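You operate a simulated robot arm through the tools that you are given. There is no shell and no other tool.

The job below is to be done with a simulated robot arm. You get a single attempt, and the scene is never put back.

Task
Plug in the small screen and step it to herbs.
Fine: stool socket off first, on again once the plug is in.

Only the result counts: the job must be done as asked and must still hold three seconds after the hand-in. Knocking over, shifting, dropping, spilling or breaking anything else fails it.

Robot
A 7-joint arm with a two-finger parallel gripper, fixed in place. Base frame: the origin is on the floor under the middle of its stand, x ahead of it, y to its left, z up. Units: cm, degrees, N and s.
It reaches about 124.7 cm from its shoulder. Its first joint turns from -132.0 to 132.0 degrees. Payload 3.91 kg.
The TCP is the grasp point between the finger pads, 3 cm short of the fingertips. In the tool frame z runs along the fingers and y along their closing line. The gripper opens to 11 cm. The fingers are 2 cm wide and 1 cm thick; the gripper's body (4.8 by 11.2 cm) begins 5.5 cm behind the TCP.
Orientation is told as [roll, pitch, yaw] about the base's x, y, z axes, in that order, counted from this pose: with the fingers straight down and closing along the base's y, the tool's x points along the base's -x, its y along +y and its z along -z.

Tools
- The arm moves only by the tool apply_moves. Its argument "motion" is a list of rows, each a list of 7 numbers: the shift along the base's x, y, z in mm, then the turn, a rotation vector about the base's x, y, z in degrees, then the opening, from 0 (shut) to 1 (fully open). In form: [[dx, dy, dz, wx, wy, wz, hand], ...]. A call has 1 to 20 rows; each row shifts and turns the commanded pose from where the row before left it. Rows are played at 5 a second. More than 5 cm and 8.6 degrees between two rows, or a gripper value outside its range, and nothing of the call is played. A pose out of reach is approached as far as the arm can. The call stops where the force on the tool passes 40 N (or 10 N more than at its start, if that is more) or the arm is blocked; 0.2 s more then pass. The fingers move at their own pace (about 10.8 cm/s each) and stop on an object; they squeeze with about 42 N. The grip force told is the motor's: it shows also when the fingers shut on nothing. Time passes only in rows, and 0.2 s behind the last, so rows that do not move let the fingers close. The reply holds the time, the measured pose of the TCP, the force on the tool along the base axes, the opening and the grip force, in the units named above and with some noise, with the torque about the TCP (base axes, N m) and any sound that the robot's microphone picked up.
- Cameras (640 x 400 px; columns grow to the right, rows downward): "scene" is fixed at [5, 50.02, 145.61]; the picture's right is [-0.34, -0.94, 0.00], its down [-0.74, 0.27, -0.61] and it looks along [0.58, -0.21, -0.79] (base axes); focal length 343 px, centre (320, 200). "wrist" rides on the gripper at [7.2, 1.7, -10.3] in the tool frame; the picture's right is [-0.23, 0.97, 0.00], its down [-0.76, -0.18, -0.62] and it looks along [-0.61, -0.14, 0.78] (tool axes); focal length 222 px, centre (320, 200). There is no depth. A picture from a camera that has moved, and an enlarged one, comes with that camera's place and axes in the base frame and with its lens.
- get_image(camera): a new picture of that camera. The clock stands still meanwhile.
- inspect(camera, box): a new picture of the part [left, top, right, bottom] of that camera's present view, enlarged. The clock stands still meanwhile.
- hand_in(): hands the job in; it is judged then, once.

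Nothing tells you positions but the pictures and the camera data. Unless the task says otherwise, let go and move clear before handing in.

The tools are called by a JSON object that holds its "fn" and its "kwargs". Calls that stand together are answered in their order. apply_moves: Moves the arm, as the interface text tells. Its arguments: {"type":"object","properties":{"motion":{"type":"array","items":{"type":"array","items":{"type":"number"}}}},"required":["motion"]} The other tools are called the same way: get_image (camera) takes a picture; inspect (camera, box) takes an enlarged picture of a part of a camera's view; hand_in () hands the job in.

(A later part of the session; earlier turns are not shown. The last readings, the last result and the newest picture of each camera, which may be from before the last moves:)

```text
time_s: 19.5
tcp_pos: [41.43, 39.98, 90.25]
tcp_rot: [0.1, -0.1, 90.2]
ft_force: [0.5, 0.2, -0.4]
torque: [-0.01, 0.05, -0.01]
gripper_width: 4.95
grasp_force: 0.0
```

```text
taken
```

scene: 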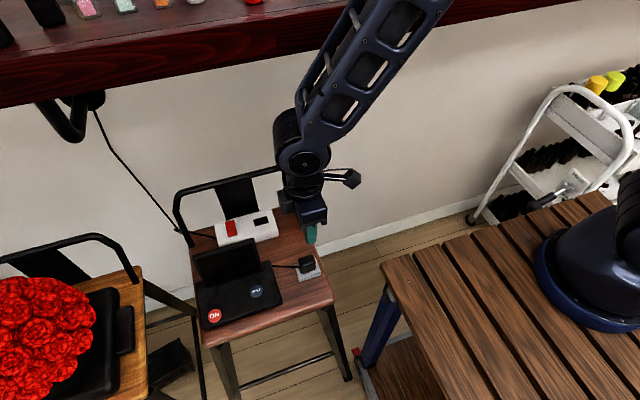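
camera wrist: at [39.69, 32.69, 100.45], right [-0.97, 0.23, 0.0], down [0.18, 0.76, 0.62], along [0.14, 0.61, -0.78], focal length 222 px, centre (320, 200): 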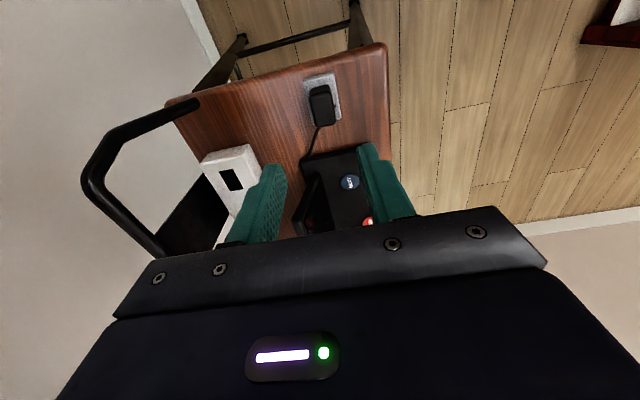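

The hand is turned and roughly above the plug. I'll enlarge the plug and the block from this new side.

{"fn": "inspect", "kwargs": {"camera": "wrist", "box": [270, 55, 398, 135]}}

{"fn": "inspect", "kwargs": {"camera": "wrist", "box": [180, 130, 308, 210]}}

{"fn": "inspect", "kwargs": {"camera": "scene", "box": [260, 190, 356, 290]}}

```text
5.00 times, centred on (334, 95) of wrist
camera zoom: at [39.69, 32.69, 100.45], right [-0.97, 0.23, 0.0], down [0.18, 0.76, 0.62], along [0.14, 0.61, -0.78], focal length 1111 px, centre (250, 725)
```

zoom: 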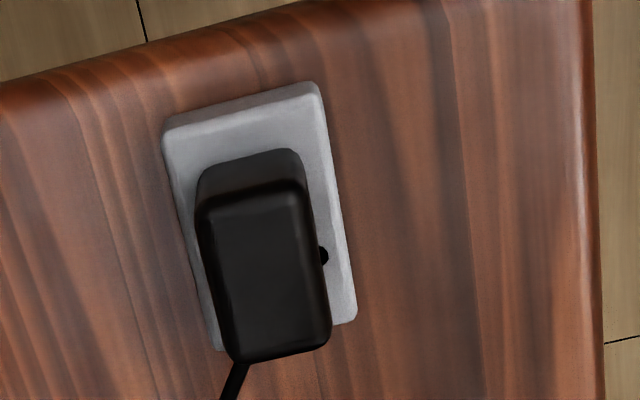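

```text
5.00 times, centred on (244, 170) of wrist
camera zoom: at [39.69, 32.69, 100.45], right [-0.97, 0.23, 0.0], down [0.18, 0.76, 0.62], along [0.14, 0.61, -0.78], focal length 1111 px, centre (700, 350)
```

zoom: 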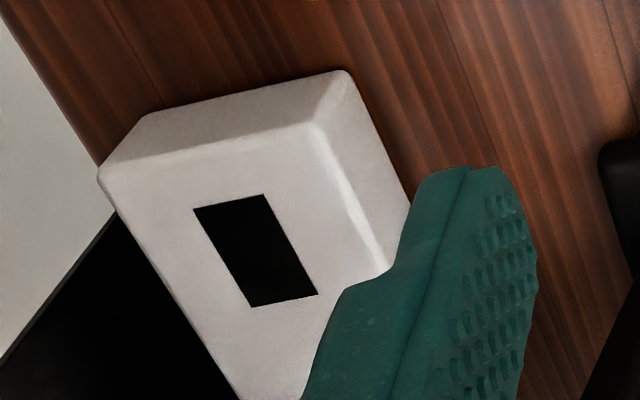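

```text
4.00 times, centred on (308, 240) of scene
camera zoom: at [5.0, 50.02, 145.61], right [-0.34, -0.94, 0.0], down [-0.74, 0.27, -0.61], along [0.58, -0.21, -0.79], focal length 1373 px, centre (368, 40)
```

zoom: 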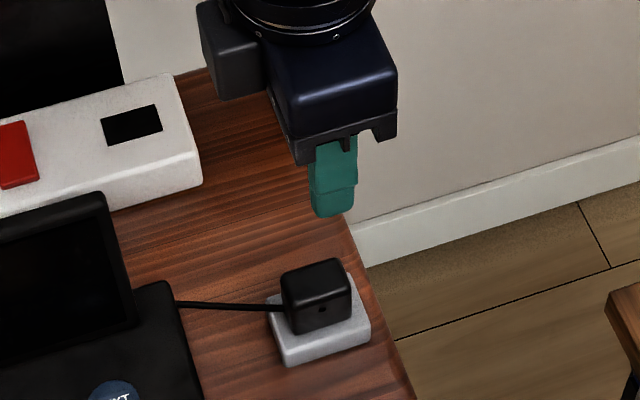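

The plug is about 2.2 cm wide in x and sits in a tray about 3.9 cm wide, which my 5 cm opening will straddle. I'll lower partway to z 81 and check heights against the fingertips.

{"fn": "apply_moves", "kwargs": {"motion": [[-2, 2, -30, 0, 0, 0, 0.45], [0, 0, -30, 0, 0, 0, 0.45], [0, 0, -30, 0, 0, 0, 0.45], [0, 0, 0, 0, 0, 0, 0.45], [0, 0, 0, 0, 0, 0, 0.45]]}}

{"fn": "get_image", "kwargs": {"camera": "wrist"}}

{"fn": "inspect", "kwargs": {"camera": "scene", "box": [266, 210, 346, 290]}}

```text
time_s: 20.7
tcp_pos: [41.2, 40.04, 81.31]
tcp_rot: [0.1, -0.1, 90.0]
ft_force: [0.2, 1.1, -0.1]
torque: [-0.01, 0.0, -0.05]
gripper_width: 4.94
grasp_force: 0.0
```

```text
taken
camera wrist: at [39.5, 32.88, 91.51], right [-0.97, 0.23, 0.0], down [0.18, 0.76, 0.62], along [0.14, 0.61, -0.78], focal length 222 px, centre (320, 200)
```

wrist: 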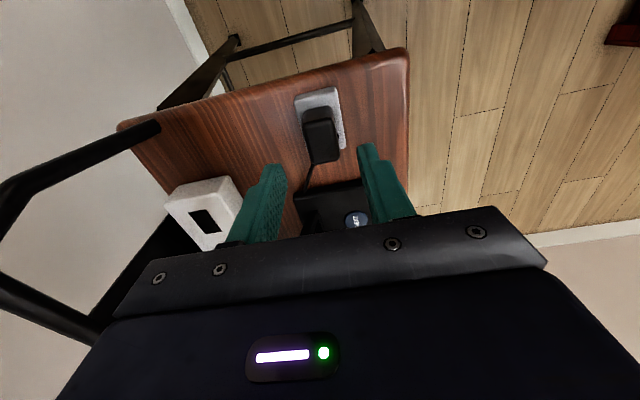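

```text
5.00 times, centred on (306, 250) of scene
camera zoom: at [5.0, 50.02, 145.61], right [-0.34, -0.94, 0.0], down [-0.74, 0.27, -0.61], along [0.58, -0.21, -0.79], focal length 1716 px, centre (390, -50)
```

zoom: 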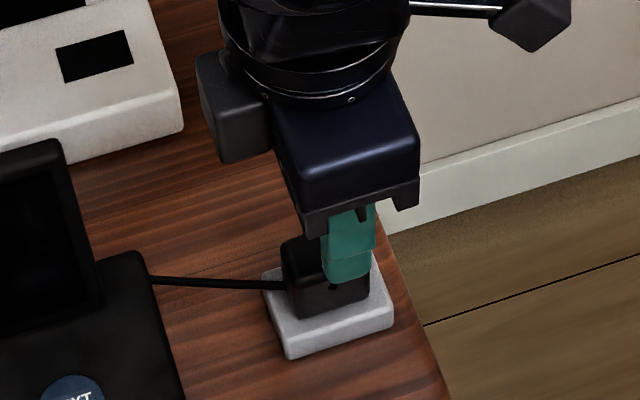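

Now I'll enlarge the plug between the fingers, for a wrist-only height estimate from the two heights.

{"fn": "inspect", "kwargs": {"camera": "wrist", "box": [260, 75, 388, 205]}}

{"fn": "inspect", "kwargs": {"camera": "wrist", "box": [280, 80, 360, 180]}}

```text
3.08 times, centred on (324, 140) of wrist
camera zoom: at [39.5, 32.88, 91.51], right [-0.97, 0.23, 0.0], down [0.18, 0.76, 0.62], along [0.14, 0.61, -0.78], focal length 684 px, centre (308, 385)
```

zoom: 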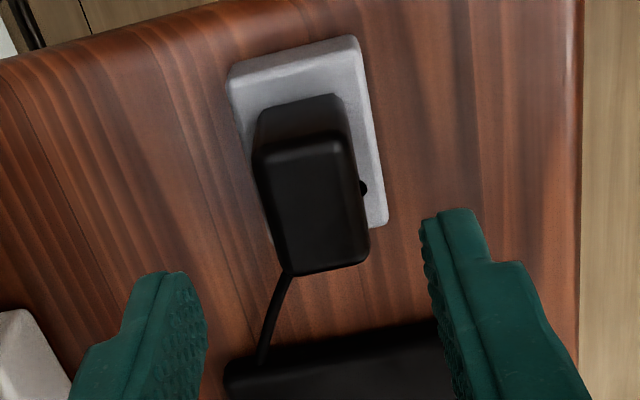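

```text
4.00 times, centred on (320, 130) of wrist
camera zoom: at [39.5, 32.88, 91.51], right [-0.97, 0.23, 0.0], down [0.18, 0.76, 0.62], along [0.14, 0.61, -0.78], focal length 888 px, centre (320, 480)
```

zoom: 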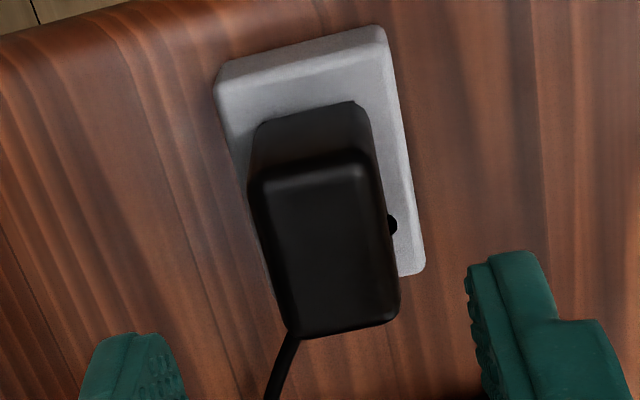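

Wrist-only triangulation puts the plug top at (41.0, 40.6, 74.3). I'll centre on it and descend until the fingertips are just above the tray.

{"fn": "apply_moves", "kwargs": {"motion": [[-0.5, 4, -15, 0, 0, 0, 0.45], [0, 0, -15, 0, 0, 0, 0.45], [0, 0, -15, 0, 0, 0, 0.45], [0, 0, -10, 0, 0, 0, 0.45], [0, 0, 0, 0, 0, 0, 0.45], [0, 0, 0, 0, 0, 0, 0.45]]}}

{"fn": "inspect", "kwargs": {"camera": "wrist", "box": [240, 75, 400, 235]}}

{"fn": "inspect", "kwargs": {"camera": "scene", "box": [266, 230, 346, 290]}}

```text
time_s: 22.1
tcp_pos: [41.11, 40.48, 75.63]
tcp_rot: [0.1, -0.2, 90.0]
ft_force: [0.1, -0.4, 0.3]
torque: [0.03, -0.02, 0.0]
gripper_width: 4.95
grasp_force: 0.1
```

```text
2.50 times, centred on (320, 155) of wrist
camera zoom: at [39.42, 33.3, 85.85], right [-0.97, 0.23, 0.0], down [0.18, 0.76, 0.62], along [0.14, 0.61, -0.78], focal length 555 px, centre (320, 312)
```

zoom: 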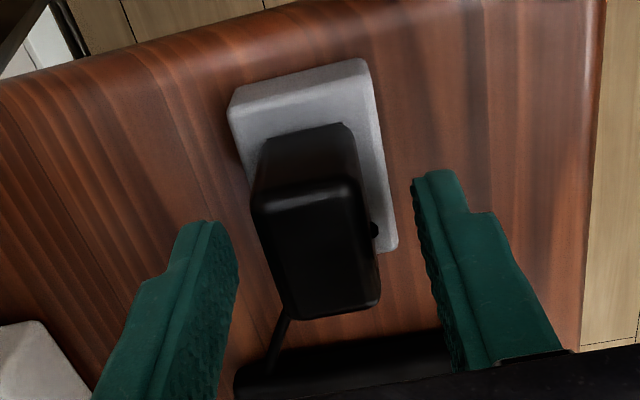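

```text
6.67 times, centred on (306, 260) of scene
camera zoom: at [5.0, 50.02, 145.61], right [-0.34, -0.94, 0.0], down [-0.74, 0.27, -0.61], along [0.58, -0.21, -0.79], focal length 2288 px, centre (413, -200)
```

zoom: 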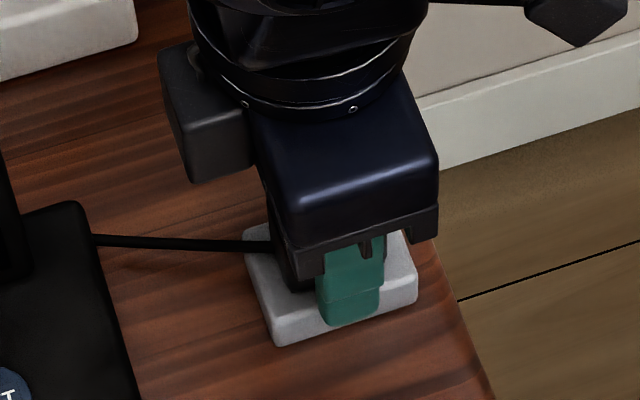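

The plug is centred between the fingers. I'll drop the last 9 mm and close gradually.

{"fn": "apply_moves", "kwargs": {"motion": [[0, 1, -9, 0, 0, 0, 0.45], [0, 0, 0, 0, 0, 0, 0.4], [0, 0, 0, 0, 0, 0, 0.35], [0, 0, 0, 0, 0, 0, 0.3], [0, 0, 0, 0, 0, 0, 0.27], [0, 0, 0, 0, 0, 0, 0.25], [0, 0, 0, 0, 0, 0, 0.25]]}}

{"fn": "inspect", "kwargs": {"camera": "wrist", "box": [240, 75, 400, 235]}}

{"fn": "inspect", "kwargs": {"camera": "scene", "box": [266, 230, 346, 290]}}

```text
time_s: 23.7
tcp_pos: [41.12, 40.58, 74.73]
tcp_rot: [0.1, -0.1, 90.0]
ft_force: [-0.9, -0.7, 0.0]
torque: [0.01, -0.02, -0.02]
gripper_width: 2.77
grasp_force: 0.1
```

```text
2.50 times, centred on (320, 155) of wrist
camera zoom: at [39.41, 33.4, 85.0], right [-0.97, 0.23, 0.0], down [0.18, 0.76, 0.62], along [0.14, 0.61, -0.78], focal length 555 px, centre (320, 312)
```

zoom: 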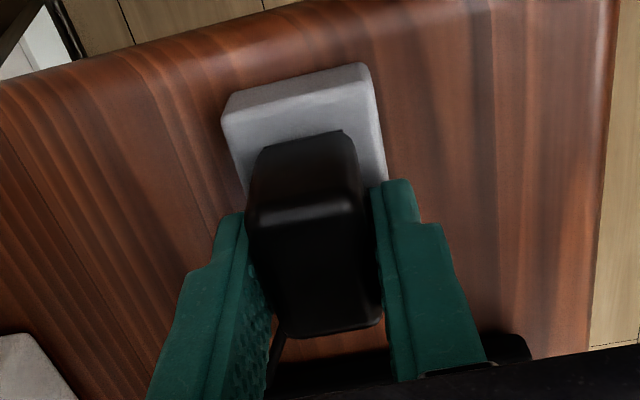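

```text
6.67 times, centred on (306, 260) of scene
camera zoom: at [5.0, 50.02, 145.61], right [-0.34, -0.94, 0.0], down [-0.74, 0.27, -0.61], along [0.58, -0.21, -0.79], focal length 2288 px, centre (413, -200)
```

zoom: 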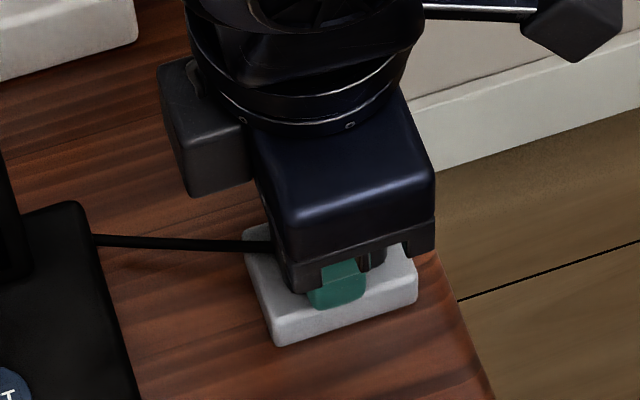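

The fingers straddle the plug evenly. Closing now.

{"fn": "apply_moves", "kwargs": {"motion": [[0, 0, 0, 0, 0, 0, 0.22], [0, 0, 0, 0, 0, 0, 0.2], [0, 0, 0, 0, 0, 0, 0.18], [0, 0, 0, 0, 0, 0, 0.1], [0, 0, 0, 0, 0, 0, 0.1], [0, 0, 0, 0, 0, 0, 0.1]]}}

{"fn": "inspect", "kwargs": {"camera": "wrist", "box": [240, 75, 400, 235]}}

```text
time_s: 25.1
tcp_pos: [41.01, 40.62, 74.74]
tcp_rot: [0.2, -0.1, 90.0]
ft_force: [0.4, -0.4, 0.5]
torque: [0.0, -0.03, -0.01]
gripper_width: 2.49
grasp_force: 42.0
```

```text
2.50 times, centred on (320, 155) of wrist
camera zoom: at [39.41, 33.4, 85.0], right [-0.97, 0.23, 0.0], down [0.18, 0.76, 0.62], along [0.14, 0.61, -0.78], focal length 555 px, centre (320, 312)
```

zoom: 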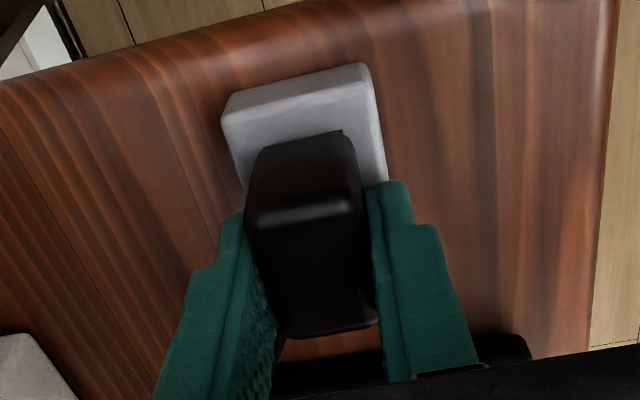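

It is gripped at 2.5 cm width with no side load. Lifting slowly, straight up.

{"fn": "apply_moves", "kwargs": {"motion": [[0, 0, 4, 0, 0, 0, 0.1], [0, 0, 4, 0, 0, 0, 0.1], [0, 0, 6, 0, 0, 0, 0.1], [0, 0, 8, 0, 0, 0, 0.1], [0, 0, 10, 0, 0, 0, 0.1], [0, 0, 0, 0, 0, 0, 0.1]]}}

{"fn": "inspect", "kwargs": {"camera": "wrist", "box": [240, 55, 400, 215]}}

{"fn": "inspect", "kwargs": {"camera": "scene", "box": [250, 210, 346, 290]}}

```text
time_s: 26.5
tcp_pos: [41.16, 40.57, 78.11]
tcp_rot: [0.2, -0.2, 90.0]
ft_force: [0.1, 0.0, -0.1]
torque: [0.03, 0.01, 0.03]
gripper_width: 2.49
grasp_force: 42.3
```

```text
2.50 times, centred on (320, 135) of wrist
camera zoom: at [39.45, 33.36, 88.27], right [-0.97, 0.23, 0.0], down [0.18, 0.76, 0.62], along [0.14, 0.61, -0.78], focal length 555 px, centre (320, 362)
```

zoom: 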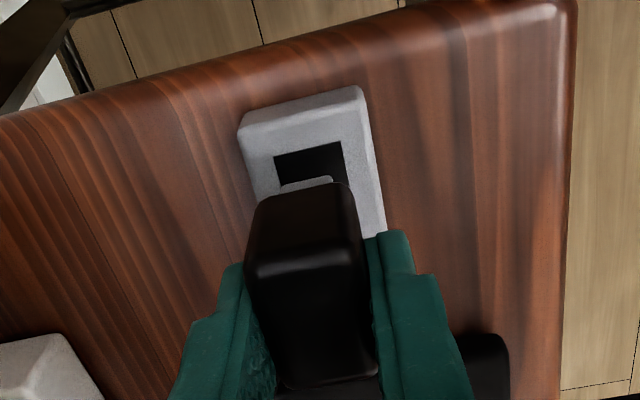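

```text
5.00 times, centred on (298, 250) of scene
camera zoom: at [5.0, 50.02, 145.61], right [-0.34, -0.94, 0.0], down [-0.74, 0.27, -0.61], along [0.58, -0.21, -0.79], focal length 1716 px, centre (430, -50)
```

zoom: 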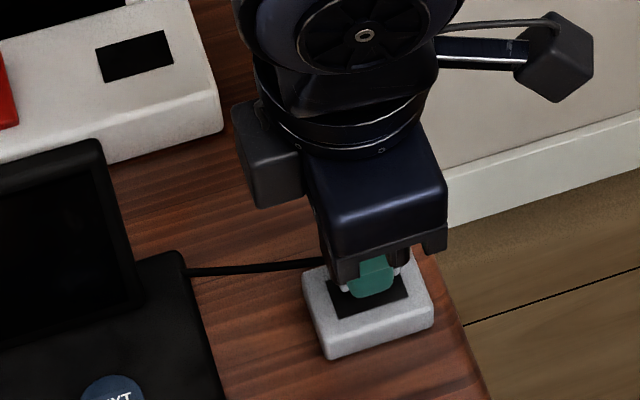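

The plug has come free, showing a grey tongue beneath, and the tray has the same slot as the block. So the tray gives me a seating reference: TCP (41.03, 40.67, 74.92) when fully in. I'll lift to exactly 10 cm above that and record how the tray slot looks for comparison.

{"fn": "apply_moves", "kwargs": {"motion": [[0, 0, 20, 0, 0, 0, 0.1], [0, 0, 24, 0, 0, 0, 0.1], [0, 0, 24, 0, 0, 0, 0.1], [0, 0, 0, 0, 0, 0, 0.1], [0, 0, 0, 0, 0, 0, 0.1]]}}

{"fn": "inspect", "kwargs": {"camera": "wrist", "box": [240, 55, 400, 155]}}

{"fn": "inspect", "kwargs": {"camera": "scene", "box": [250, 190, 346, 290]}}

{"fn": "get_image", "kwargs": {"camera": "scene"}}

```text
time_s: 27.7
tcp_pos: [41.17, 40.53, 84.79]
tcp_rot: [0.1, -0.1, 90.0]
ft_force: [-0.6, 0.2, 0.0]
torque: [0.04, -0.01, 0.04]
gripper_width: 2.51
grasp_force: 42.3
```

```text
4.00 times, centred on (320, 105) of wrist
camera zoom: at [39.41, 33.33, 95.02], right [-0.97, 0.23, 0.0], down [0.18, 0.76, 0.62], along [0.14, 0.61, -0.78], focal length 888 px, centre (320, 580)
```

zoom: 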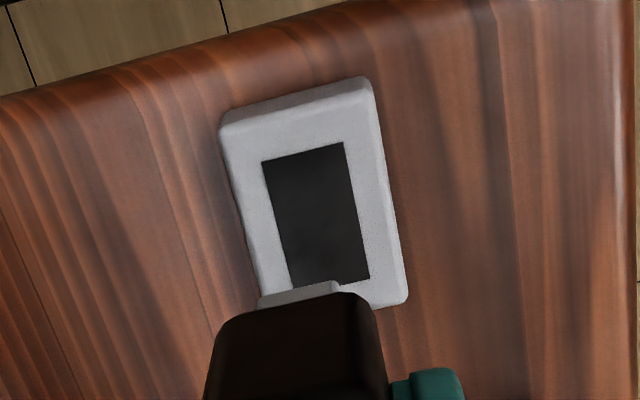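

```text
4.00 times, centred on (298, 240) of scene
camera zoom: at [5.0, 50.02, 145.61], right [-0.34, -0.94, 0.0], down [-0.74, 0.27, -0.61], along [0.58, -0.21, -0.79], focal length 1373 px, centre (408, 40)
```

zoom: 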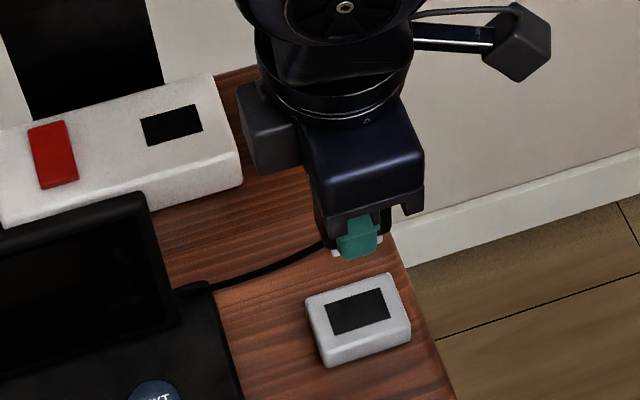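

```text
taken
```

scene: 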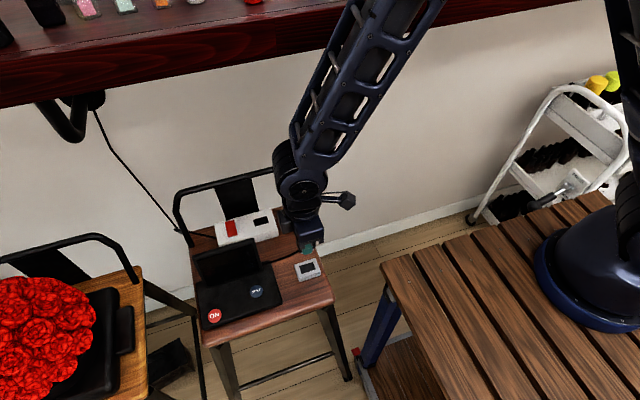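

Both slots are visible to the scene camera. I'll zoom equally on each for a differential measurement.

{"fn": "inspect", "kwargs": {"camera": "scene", "box": [290, 256, 322, 276]}}

{"fn": "inspect", "kwargs": {"camera": "scene", "box": [248, 208, 280, 228]}}

{"fn": "inspect", "kwargs": {"camera": "wrist", "box": [160, 120, 288, 220]}}

{"fn": "inspect", "kwargs": {"camera": "scene", "box": [280, 220, 344, 260]}}

```text
16.00 times, centred on (306, 266) of scene
camera zoom: at [5.0, 50.02, 145.61], right [-0.34, -0.94, 0.0], down [-0.74, 0.27, -0.61], along [0.58, -0.21, -0.79], focal length 5492 px, centre (544, -856)
```

zoom: 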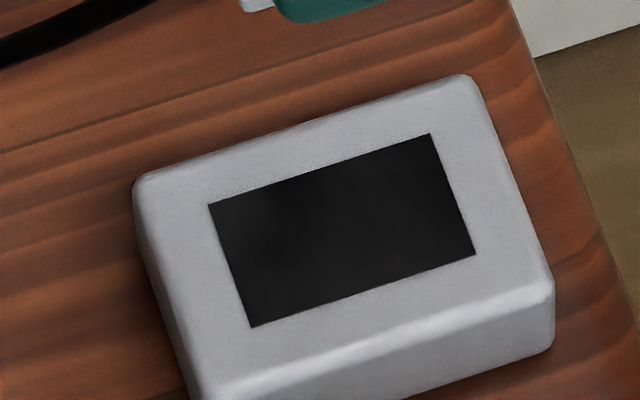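

```text
16.00 times, centred on (264, 218) of scene
camera zoom: at [5.0, 50.02, 145.61], right [-0.34, -0.94, 0.0], down [-0.74, 0.27, -0.61], along [0.58, -0.21, -0.79], focal length 5492 px, centre (1216, -88)
```

zoom: 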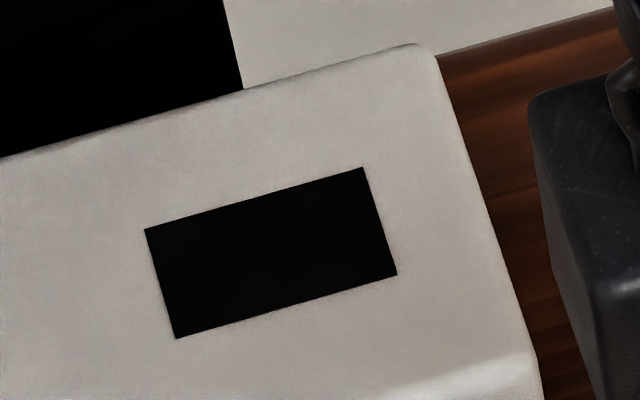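

```text
4.00 times, centred on (224, 170) of wrist
camera zoom: at [39.41, 33.33, 95.02], right [-0.97, 0.23, 0.0], down [0.18, 0.76, 0.62], along [0.14, 0.61, -0.78], focal length 888 px, centre (704, 320)
```

zoom: 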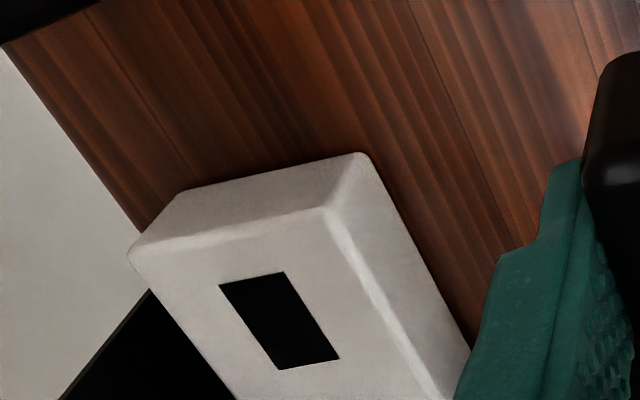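

```text
10.00 times, centred on (312, 240) of scene
camera zoom: at [5.0, 50.02, 145.61], right [-0.34, -0.94, 0.0], down [-0.74, 0.27, -0.61], along [0.58, -0.21, -0.79], focal length 3432 px, centre (400, -200)
```

zoom: 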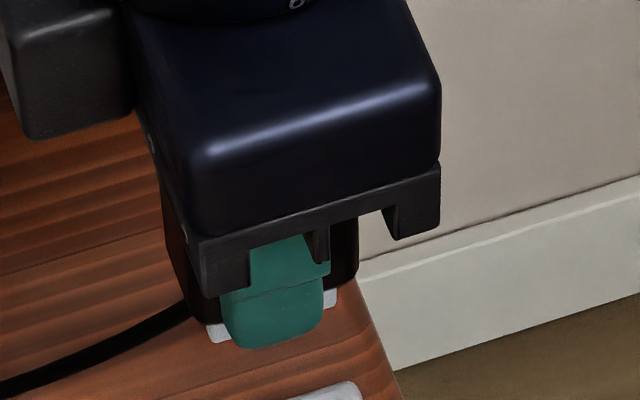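

The block slot is about (+15.4, +7.2, +2.1) cm from the tray slot. Before I go there, the stool's back bar at x ≈ 63 may be close to the gripper body in this yaw, so I'll measure the bar carefully.

{"fn": "get_image", "kwargs": {"camera": "wrist"}}

{"fn": "inspect", "kwargs": {"camera": "wrist", "box": [0, 90, 200, 270]}}

{"fn": "inspect", "kwargs": {"camera": "scene", "box": [205, 160, 285, 215]}}

```text
taken
camera wrist: at [39.41, 33.33, 95.02], right [-0.97, 0.23, 0.0], down [0.18, 0.76, 0.62], along [0.14, 0.61, -0.78], focal length 222 px, centre (320, 200)
```

wrist: 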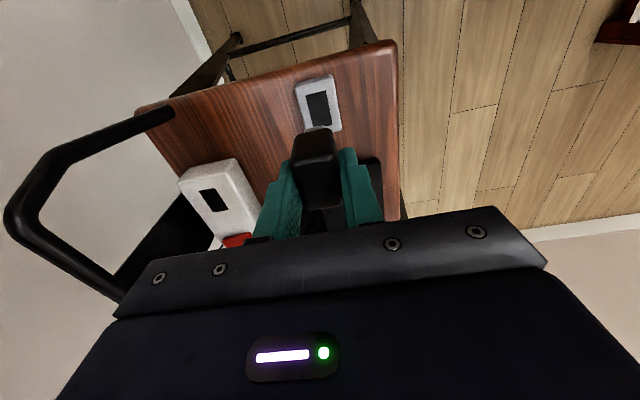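

```text
2.22 times, centred on (100, 180) of wrist
camera zoom: at [39.41, 33.33, 95.02], right [-0.97, 0.23, 0.0], down [0.18, 0.76, 0.62], along [0.14, 0.61, -0.78], focal length 494 px, centre (809, 244)
```

zoom: 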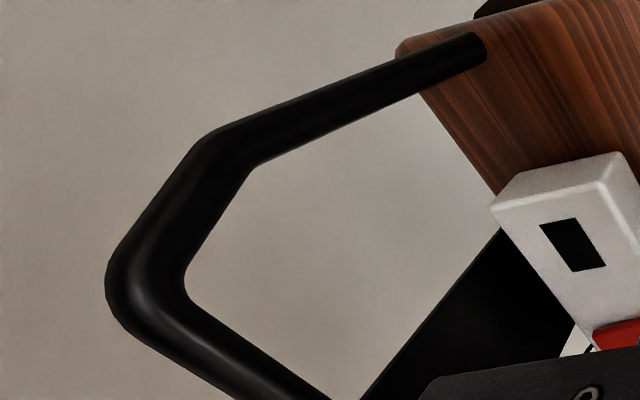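

```text
7.27 times, centred on (245, 188) of scene
camera zoom: at [5.0, 50.02, 145.61], right [-0.34, -0.94, 0.0], down [-0.74, 0.27, -0.61], along [0.58, -0.21, -0.79], focal length 2496 px, centre (866, 291)
```

zoom: 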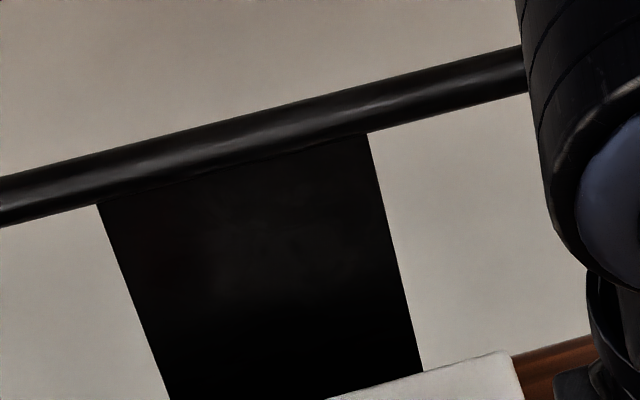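

The back bar sits at about x 62–63.5, z 84, which is too close to the gripper body (reaching x 62) for this yaw. I'll put the plug back in its tray along the same path and regrasp with the fingers closing along y, where the body is slim in x.

{"fn": "apply_moves", "kwargs": {"motion": [[0, 0, -25, 0, 0, 0, 0.1], [0, 0, -25, 0, 0, 0, 0.1], [0, 0, -20, 0, 0, 0, 0.1], [0, 0, -5, 0, 0, 0, 0.1], [0, 0, 0, 0, 0, 0, 0.1], [0, 0, -4, 0, 0, 0, 0.1], [0, 0, -4, 0, 0, 0, 0.1], [0, 0, 0, 0, 0, 0, 0.1]]}}

{"fn": "inspect", "kwargs": {"camera": "wrist", "box": [240, 55, 400, 215]}}

{"fn": "inspect", "kwargs": {"camera": "scene", "box": [266, 230, 346, 290]}}

```text
time_s: 29.5
tcp_pos: [41.11, 40.6, 76.51]
tcp_rot: [0.2, 0.0, 90.0]
ft_force: [-0.2, 0.1, -0.4]
torque: [0.01, 0.01, -0.02]
gripper_width: 2.5
grasp_force: 41.8
```

```text
2.50 times, centred on (320, 135) of wrist
camera zoom: at [39.4, 33.32, 86.76], right [-0.97, 0.23, 0.0], down [0.18, 0.76, 0.62], along [0.14, 0.61, -0.78], focal length 555 px, centre (320, 362)
```

zoom: 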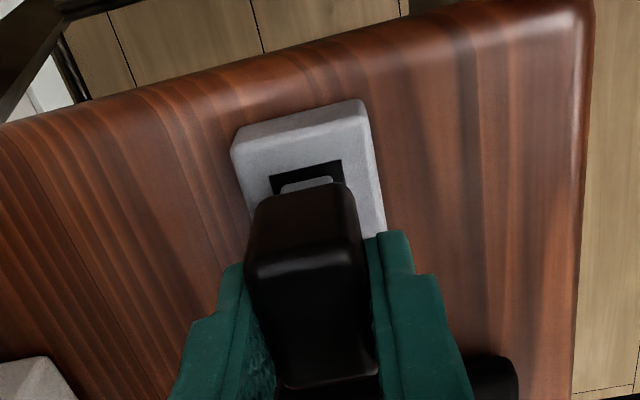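

```text
6.67 times, centred on (306, 260) of scene
camera zoom: at [5.0, 50.02, 145.61], right [-0.34, -0.94, 0.0], down [-0.74, 0.27, -0.61], along [0.58, -0.21, -0.79], focal length 2288 px, centre (413, -200)
```

zoom: 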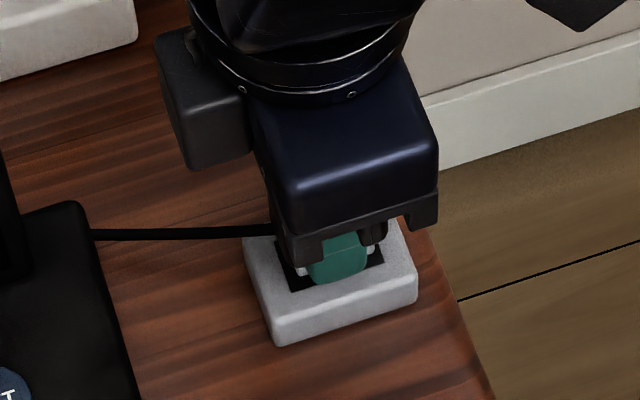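

The tongue is centred over the tray slot with visible clearance. Lowering the rest of the way.

{"fn": "apply_moves", "kwargs": {"motion": [[0, 0, -4, 0, 0, 0, 0.1], [0, 0, -4, 0, 0, 0, 0.1], [0, 0, -4, 0, 0, 0, 0.1], [0, 0, -4, 0, 0, 0, 0.1], [0, 0, 0, 0, 0, 0, 0.1]]}}

{"fn": "inspect", "kwargs": {"camera": "wrist", "box": [240, 55, 400, 215]}}

```text
time_s: 30.7
tcp_pos: [41.04, 40.64, 74.87]
tcp_rot: [0.1, -0.1, 90.1]
ft_force: [0.6, -0.5, -0.9]
torque: [0.02, 0.02, -0.03]
gripper_width: 2.5
grasp_force: 42.1
```

```text
2.50 times, centred on (320, 135) of wrist
camera zoom: at [39.44, 33.41, 85.12], right [-0.97, 0.23, 0.0], down [0.18, 0.76, 0.62], along [0.14, 0.61, -0.78], focal length 555 px, centre (320, 362)
```

zoom: 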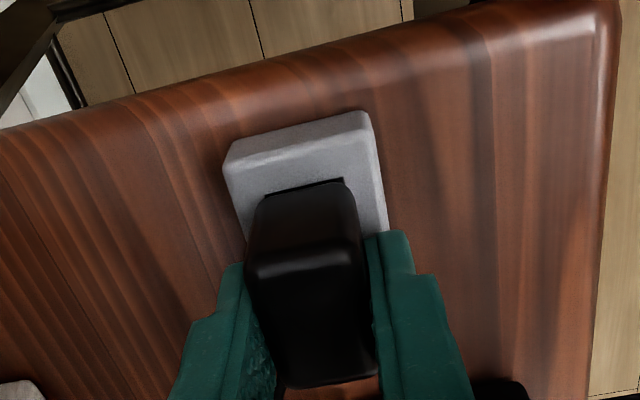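

It's almost seated. I'll press 1–2 mm more, watching the force, before releasing.

{"fn": "apply_moves", "kwargs": {"motion": [[0, 0, -1, 0, 0, 0, 0.1], [0, 0, 0, 0, 0, 0, 0.1]]}}

{"fn": "inspect", "kwargs": {"camera": "wrist", "box": [280, 90, 360, 140]}}

```text
time_s: 31.3
tcp_pos: [41.11, 40.56, 74.73]
tcp_rot: [0.0, -0.2, 90.0]
ft_force: [-0.1, -0.1, 0.1]
torque: [0.0, 0.02, 0.0]
gripper_width: 2.48
grasp_force: 42.0
```

```text
8.00 times, centred on (320, 115) of wrist
camera zoom: at [39.43, 33.4, 85.04], right [-0.97, 0.23, 0.0], down [0.18, 0.76, 0.62], along [0.14, 0.61, -0.78], focal length 1777 px, centre (320, 880)
```

zoom: 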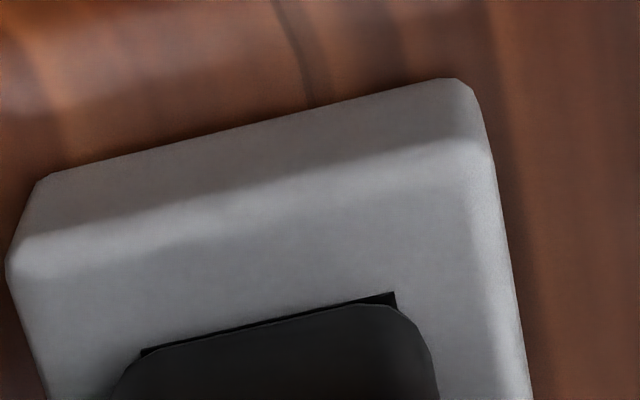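

The sliver is just the slot being slightly longer than the plug body. There's no resistance yet, so I'll lower another millimetre or so to find the seat.

{"fn": "apply_moves", "kwargs": {"motion": [[0, 0, -1, 0, 0, 0, 0.1], [0, 0, 0, 0, 0, 0, 0.1]]}}

```text
time_s: 31.9
tcp_pos: [41.09, 40.49, 74.77]
tcp_rot: [0.1, -0.1, 90.0]
ft_force: [-1.1, -4.7, 23.1]
torque: [-0.32, 0.0, -0.05]
gripper_width: 2.49
grasp_force: 41.9
```

The plug is seated in the tray (23 N reaction at command z 74.72). I'll relax, open and lift clear.

{"fn": "apply_moves", "kwargs": {"motion": [[0, 0, 1, 0, 0, 0, 0.1], [0, 0, 0, 0, 0, 0, 0.3], [0, 0, 0, 0, 0, 0, 0.45], [0, 0, 0, 0, 0, 0, 0.45], [0, 0, 20, 0, 0, 0, 0.45], [0, 0, 30, 0, 0, 0, 0.45], [0, 0, 40, 0, 0, 0, 0.45], [0, 0, 30, 0, 0, 0, 0.5], [0, 0, 0, 0, 0, 0, 0.5]]}}

{"fn": "inspect", "kwargs": {"camera": "wrist", "box": [270, 55, 398, 135]}}

{"fn": "inspect", "kwargs": {"camera": "scene", "box": [270, 240, 340, 290]}}

```text
time_s: 33.9
tcp_pos: [40.98, 40.67, 86.8]
tcp_rot: [0.1, -0.1, 90.0]
ft_force: [0.1, 0.6, 0.8]
torque: [-0.02, -0.02, 0.03]
gripper_width: 5.5
grasp_force: 0.1
```

```text
5.00 times, centred on (334, 95) of wrist
camera zoom: at [39.39, 33.47, 96.98], right [-0.97, 0.23, 0.0], down [0.18, 0.76, 0.62], along [0.14, 0.61, -0.78], focal length 1111 px, centre (250, 725)
```

zoom: 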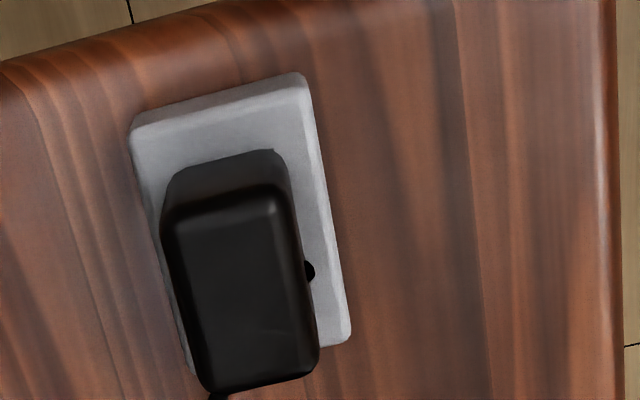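

```text
8.00 times, centred on (305, 265) of scene
camera zoom: at [5.0, 50.02, 145.61], right [-0.34, -0.94, 0.0], down [-0.74, 0.27, -0.61], along [0.58, -0.21, -0.79], focal length 2746 px, centre (440, -320)
```

zoom: 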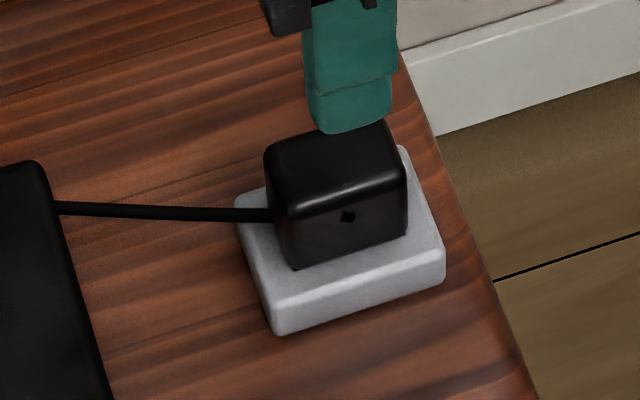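

The plug is back exactly as it started. I'll rotate to zero yaw with the fingers shut and gently touch the plug top, to learn its exact height before the shallower regrasp above the cable.

{"fn": "apply_moves", "kwargs": {"motion": [[0, 0, 10, 0, 0, -8, 0], [0, 0, 0, 0, 0, -8, 0], [0, 0, 0, 0, 0, -8, 0], [0, 0, 0, 0, 0, -8, 0], [0, 0, 0, 0, 0, -8, 0], [0, 0, 0, 0, 0, -8, 0], [0, 0, 0, 0, 0, -8, 0], [0, 0, 0, 0, 0, -8, 0], [0, 0, 0, 0, 0, -8, 0], [0, 0, 0, 0, 0, -8, 0], [0, 0, 0, 0, 0, -8, 0], [0, 0, 0, 0, 0, -2, 0], [0, 0, -25, 0, 0, 0, 0], [0, 0, -25, 0, 0, 0, 0], [0, 0, -20, 0, 0, 0, 0], [0, 0, 0, 0, 0, 0, 0]]}}

{"fn": "get_image", "kwargs": {"camera": "wrist"}}

{"fn": "inspect", "kwargs": {"camera": "scene", "box": [260, 210, 340, 290]}}

```text
time_s: 37.3
tcp_pos: [40.86, 40.54, 80.83]
tcp_rot: [0.1, -0.1, 0.1]
ft_force: [0.2, 0.0, -1.0]
torque: [0.01, -0.03, -0.01]
gripper_width: 0.0
grasp_force: 37.8
```

```text
taken
camera wrist: at [33.78, 42.29, 91.03], right [0.23, 0.97, 0.0], down [0.76, -0.18, 0.62], along [0.61, -0.14, -0.78], focal length 222 px, centre (320, 200)
```

wrist: 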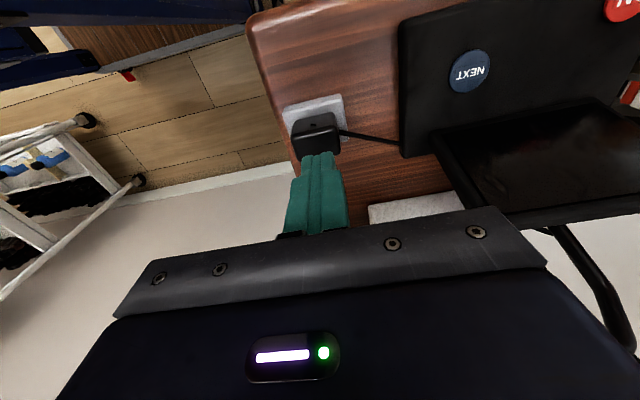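

```text
5.00 times, centred on (300, 250) of scene
camera zoom: at [5.0, 50.02, 145.61], right [-0.34, -0.94, 0.0], down [-0.74, 0.27, -0.61], along [0.58, -0.21, -0.79], focal length 1716 px, centre (420, -50)
```

zoom: 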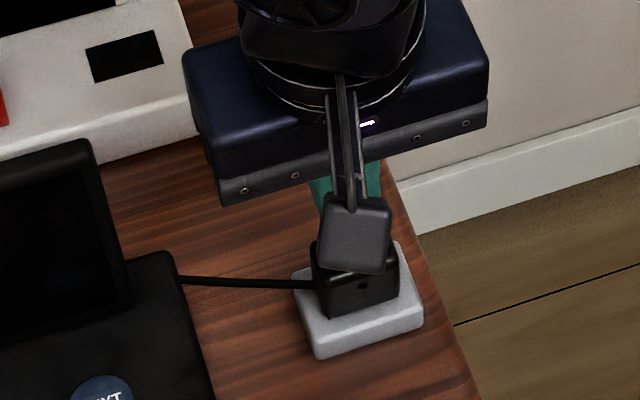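

Now I'll touch down slowly on the plug top.

{"fn": "apply_moves", "kwargs": {"motion": [[0, 0, -15, 0, 0, 0, 0], [0, 0, -8, 0, 0, 0, 0], [0, 0, -2, 0, 0, 0, 0], [0, 0, -2, 0, 0, 0, 0], [0, 0, -2, 0, 0, 0, 0], [0, 0, 0, 0, 0, 0, 0]]}}

```text
time_s: 38.6
tcp_pos: [41.25, 40.64, 77.99]
tcp_rot: [0.2, -0.2, 0.0]
ft_force: [-3.4, -4.8, 19.7]
torque: [-0.16, 0.15, 0.03]
gripper_width: 0.01
grasp_force: 37.7
stopped in row 6: the force on the tool passed its limit at 41 N (the readings are from after the stop); the commanded pose is now the measured one
```

Contact on the plug top came at TCP z ≈ 78.0, so its top is at z ≈ 75.0. I'll rise, average a few pose readings, and re-measure the plug's y centre.

{"fn": "apply_moves", "kwargs": {"motion": [[0, 0, 20, 0, 0, 0, 0], [0, 0, 40, 0, 0, 0, 0.3], [0, 0, 0, 0, 0, 0, 0.55], [0, 0, 0, 0, 0, 0, 0.55]]}}

{"fn": "apply_moves", "kwargs": {"motion": [[0, 0, 0, 0, 0, 0, 0.55]]}}

{"fn": "apply_moves", "kwargs": {"motion": [[0, 0, 0, 0, 0, 0, 0.55]]}}

{"fn": "apply_moves", "kwargs": {"motion": [[0, 0, 0, 0, 0, 0, 0.55]]}}

{"fn": "inspect", "kwargs": {"camera": "wrist", "box": [240, 60, 400, 220]}}

{"fn": "inspect", "kwargs": {"camera": "scene", "box": [260, 200, 340, 290]}}

```text
time_s: 39.6
tcp_pos: [41.08, 40.59, 83.95]
tcp_rot: [0.2, -0.1, 0.0]
ft_force: [-0.1, 0.5, -0.4]
torque: [0.01, -0.03, -0.01]
gripper_width: 6.04
grasp_force: 0.0
```

```text
time_s: 40.0
tcp_pos: [41.17, 40.78, 83.93]
tcp_rot: [0.2, -0.1, 0.0]
ft_force: [0.3, -0.9, 0.0]
torque: [0.04, 0.02, -0.02]
gripper_width: 6.03
grasp_force: 0.0
```

```text
time_s: 40.4
tcp_pos: [41.15, 40.63, 83.94]
tcp_rot: [0.2, -0.1, 0.1]
ft_force: [-0.6, 0.3, -0.2]
torque: [0.02, -0.01, -0.02]
gripper_width: 6.02
grasp_force: 0.0
```

```text
time_s: 40.8
tcp_pos: [41.06, 40.66, 83.94]
tcp_rot: [0.2, -0.2, 0.0]
ft_force: [-0.4, 0.6, 0.5]
torque: [0.0, -0.02, 0.04]
gripper_width: 6.02
grasp_force: 0.1
```

```text
2.50 times, centred on (320, 140) of wrist
camera zoom: at [33.92, 42.37, 94.14], right [0.23, 0.97, 0.0], down [0.76, -0.18, 0.62], along [0.61, -0.14, -0.78], focal length 555 px, centre (320, 350)
```

zoom: 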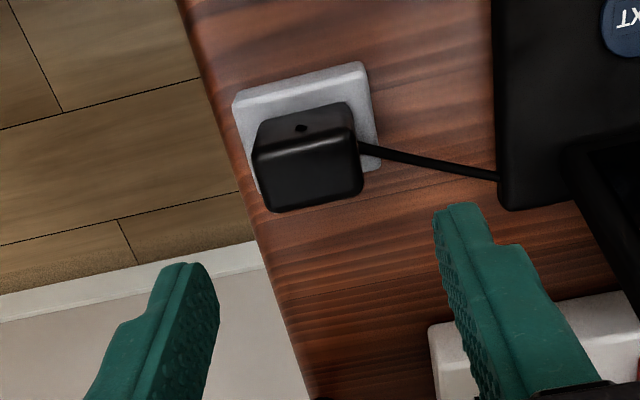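

```text
4.44 times, centred on (300, 245) of scene
camera zoom: at [5.0, 50.02, 145.61], right [-0.34, -0.94, 0.0], down [-0.74, 0.27, -0.61], along [0.58, -0.21, -0.79], focal length 1526 px, centre (409, 0)
```

zoom: 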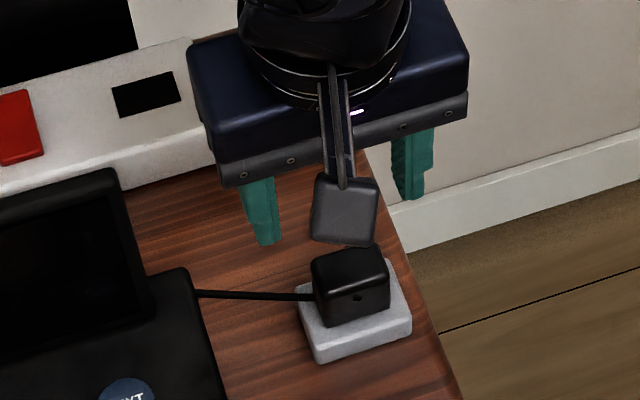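

The true pose averages (41.1, 40.67, 83.94) and the plug centre is at about (41.06, 40.35), top 75.0. The cable exits the +y face with its top at about z 73.8, so I'll grip with the fingertips at z ≈ 74.05, just above it.

{"fn": "apply_moves", "kwargs": {"motion": [[-0.5, -3.5, -25, 0, 0, 0, 0.55], [0, 0, -20, 0, 0, 0, 0.55], [0, 0, -15, 0, 0, 0, 0.55], [0, 0, -8.9, 0, 0, 0, 0.55], [0, 0, 0, 0, 0, 0, 0.5], [0, 0, 0, 0, 0, 0, 0.45], [0, 0, 0, 0, 0, 0, 0.4], [0, 0, 0, 0, 0, 0, 0.4]]}}

{"fn": "inspect", "kwargs": {"camera": "wrist", "box": [240, 80, 400, 200]}}

{"fn": "inspect", "kwargs": {"camera": "scene", "box": [266, 230, 346, 290]}}

```text
time_s: 42.6
tcp_pos: [40.96, 40.45, 77.23]
tcp_rot: [0.2, -0.1, 0.0]
ft_force: [-0.3, 0.3, 0.2]
torque: [-0.04, -0.09, 0.03]
gripper_width: 4.39
grasp_force: 0.1
```

```text
3.33 times, centred on (320, 140) of wrist
camera zoom: at [33.79, 42.16, 87.36], right [0.23, 0.97, 0.0], down [0.76, -0.18, 0.62], along [0.61, -0.14, -0.78], focal length 740 px, centre (320, 400)
```

zoom: 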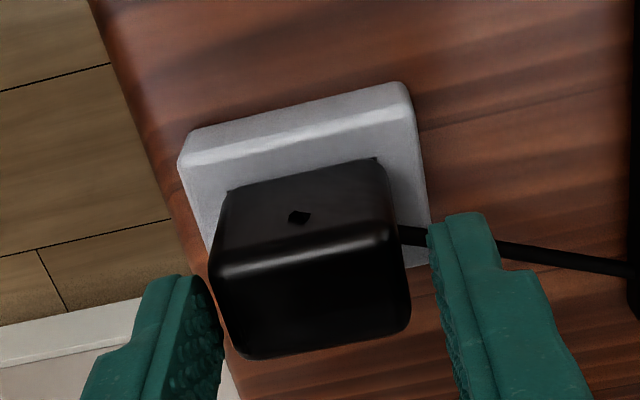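

```text
6.67 times, centred on (306, 260) of scene
camera zoom: at [5.0, 50.02, 145.61], right [-0.34, -0.94, 0.0], down [-0.74, 0.27, -0.61], along [0.58, -0.21, -0.79], focal length 2288 px, centre (413, -200)
```

zoom: 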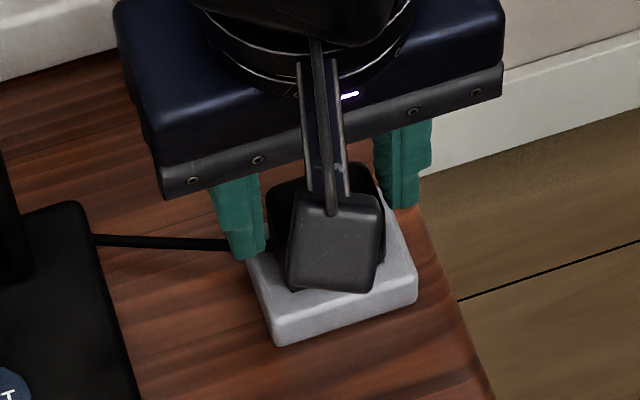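

I'll check the finger-tip height against the plug and cable more closely before closing.

{"fn": "inspect", "kwargs": {"camera": "scene", "box": [284, 244, 324, 274]}}

{"fn": "inspect", "kwargs": {"camera": "wrist", "box": [320, 110, 380, 160]}}

```text
13.33 times, centred on (304, 259) of scene
camera zoom: at [5.0, 50.02, 145.61], right [-0.34, -0.94, 0.0], down [-0.74, 0.27, -0.61], along [0.58, -0.21, -0.79], focal length 4577 px, centre (533, -587)
```

zoom: 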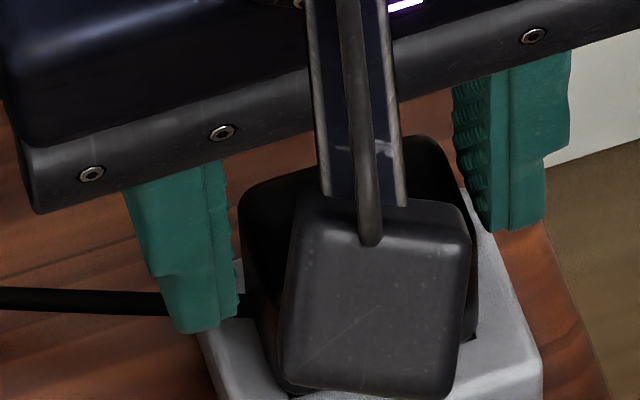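

```text
8.00 times, centred on (350, 135) of wrist
camera zoom: at [33.79, 42.16, 87.36], right [0.23, 0.97, 0.0], down [0.76, -0.18, 0.62], along [0.61, -0.14, -0.78], focal length 1777 px, centre (80, 720)
```

zoom: 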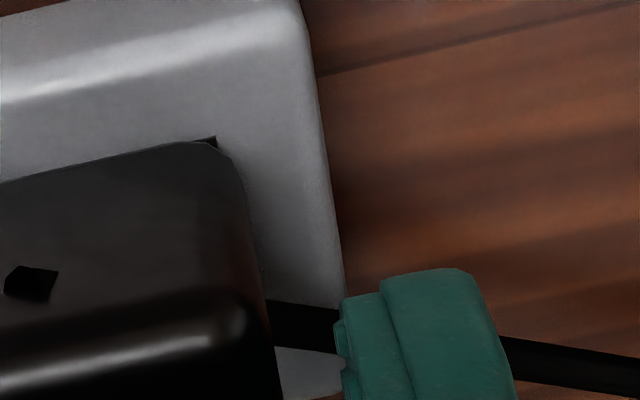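

The tip looks clear of the cable. Shift 1 mm toward -y and close gently.

{"fn": "apply_moves", "kwargs": {"motion": [[0, -1, 0, 0, 0, 0, 0.38], [0, 0, 0, 0, 0, 0, 0.36], [0, 0, 0, 0, 0, 0, 0.34], [0, 0, 0, 0, 0, 0, 0.32], [0, 0, 0, 0, 0, 0, 0.32]]}}

{"fn": "apply_moves", "kwargs": {"motion": [[0, 0, 0, 0, 0, 0, 0.3], [0, 0, 0, 0, 0, 0, 0.25], [0, 0, 0, 0, 0, 0, 0.2], [0, 0, 0, 0, 0, 0, 0.2], [0, 0, 0, 0, 0, 0, 0.2]]}}

{"fn": "inspect", "kwargs": {"camera": "wrist", "box": [240, 80, 400, 200]}}

{"fn": "inspect", "kwargs": {"camera": "scene", "box": [284, 244, 324, 274]}}

```text
time_s: 43.8
tcp_pos: [40.99, 40.33, 77.22]
tcp_rot: [0.3, -0.1, 0.0]
ft_force: [-0.1, 0.4, 1.4]
torque: [0.0, 0.01, -0.02]
gripper_width: 3.68
grasp_force: 41.9
```

```text
time_s: 45.0
tcp_pos: [41.03, 40.24, 77.1]
tcp_rot: [0.2, -0.1, 0.0]
ft_force: [1.2, -0.6, -0.1]
torque: [-0.04, -0.01, 0.03]
gripper_width: 3.67
grasp_force: 42.0
```

```text
3.33 times, centred on (320, 140) of wrist
camera zoom: at [33.77, 42.02, 87.38], right [0.23, 0.97, 0.0], down [0.76, -0.18, 0.62], along [0.61, -0.14, -0.78], focal length 740 px, centre (320, 400)
```

zoom: 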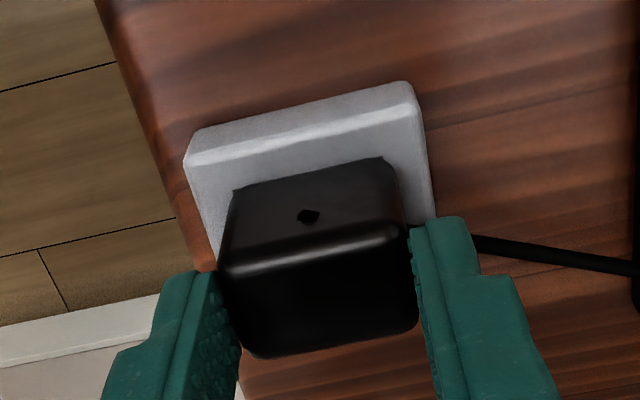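

```text
13.33 times, centred on (304, 259) of scene
camera zoom: at [5.0, 50.02, 145.61], right [-0.34, -0.94, 0.0], down [-0.74, 0.27, -0.61], along [0.58, -0.21, -0.79], focal length 4577 px, centre (533, -587)
```

zoom: 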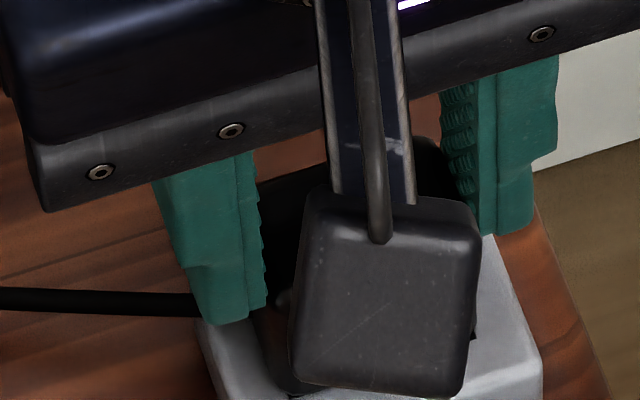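

The plug is gripped on its ±y faces at 3.67 cm wide, and the seated reference is now TCP (41.05, 40.22, 77.05). Lifting straight up.

{"fn": "apply_moves", "kwargs": {"motion": [[0, 0, 4, 0, 0, 0, 0.2], [0, 0, 4, 0, 0, 0, 0.2], [0, 0, 6, 0, 0, 0, 0.2], [0, 0, 10, 0, 0, 0, 0.2], [0, 0, 20, 0, 0, 0, 0.2], [0, 0, 30, 0, 0, 0, 0.2], [0, 0, 0, 0, 0, 0, 0.2]]}}

{"fn": "inspect", "kwargs": {"camera": "wrist", "box": [240, 60, 400, 180]}}

{"fn": "inspect", "kwargs": {"camera": "scene", "box": [250, 200, 346, 280]}}

```text
time_s: 46.6
tcp_pos: [40.97, 40.29, 84.64]
tcp_rot: [0.2, 0.0, 0.0]
ft_force: [-0.4, 0.2, -0.1]
torque: [0.02, -0.03, 0.04]
gripper_width: 3.68
grasp_force: 42.1
```

```text
3.33 times, centred on (320, 120) of wrist
camera zoom: at [33.72, 42.09, 94.79], right [0.23, 0.97, 0.0], down [0.76, -0.18, 0.62], along [0.61, -0.14, -0.78], focal length 740 px, centre (320, 467)
```

zoom: 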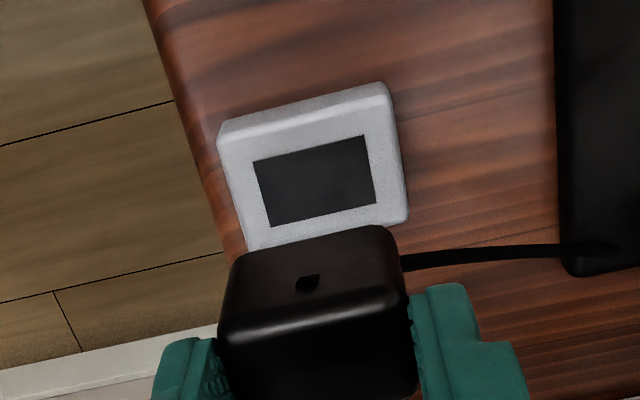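

```text
5.00 times, centred on (298, 240) of scene
camera zoom: at [5.0, 50.02, 145.61], right [-0.34, -0.94, 0.0], down [-0.74, 0.27, -0.61], along [0.58, -0.21, -0.79], focal length 1716 px, centre (430, 0)
```

zoom: 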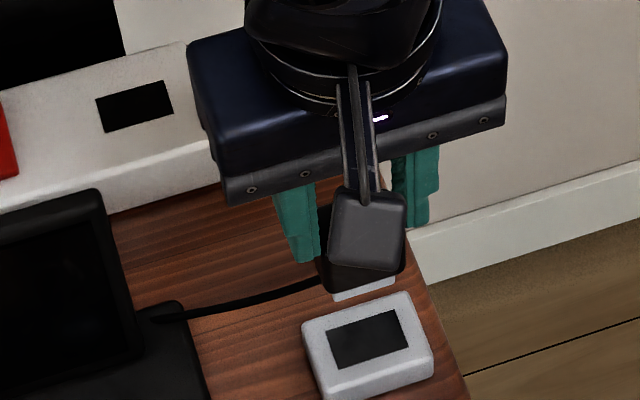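

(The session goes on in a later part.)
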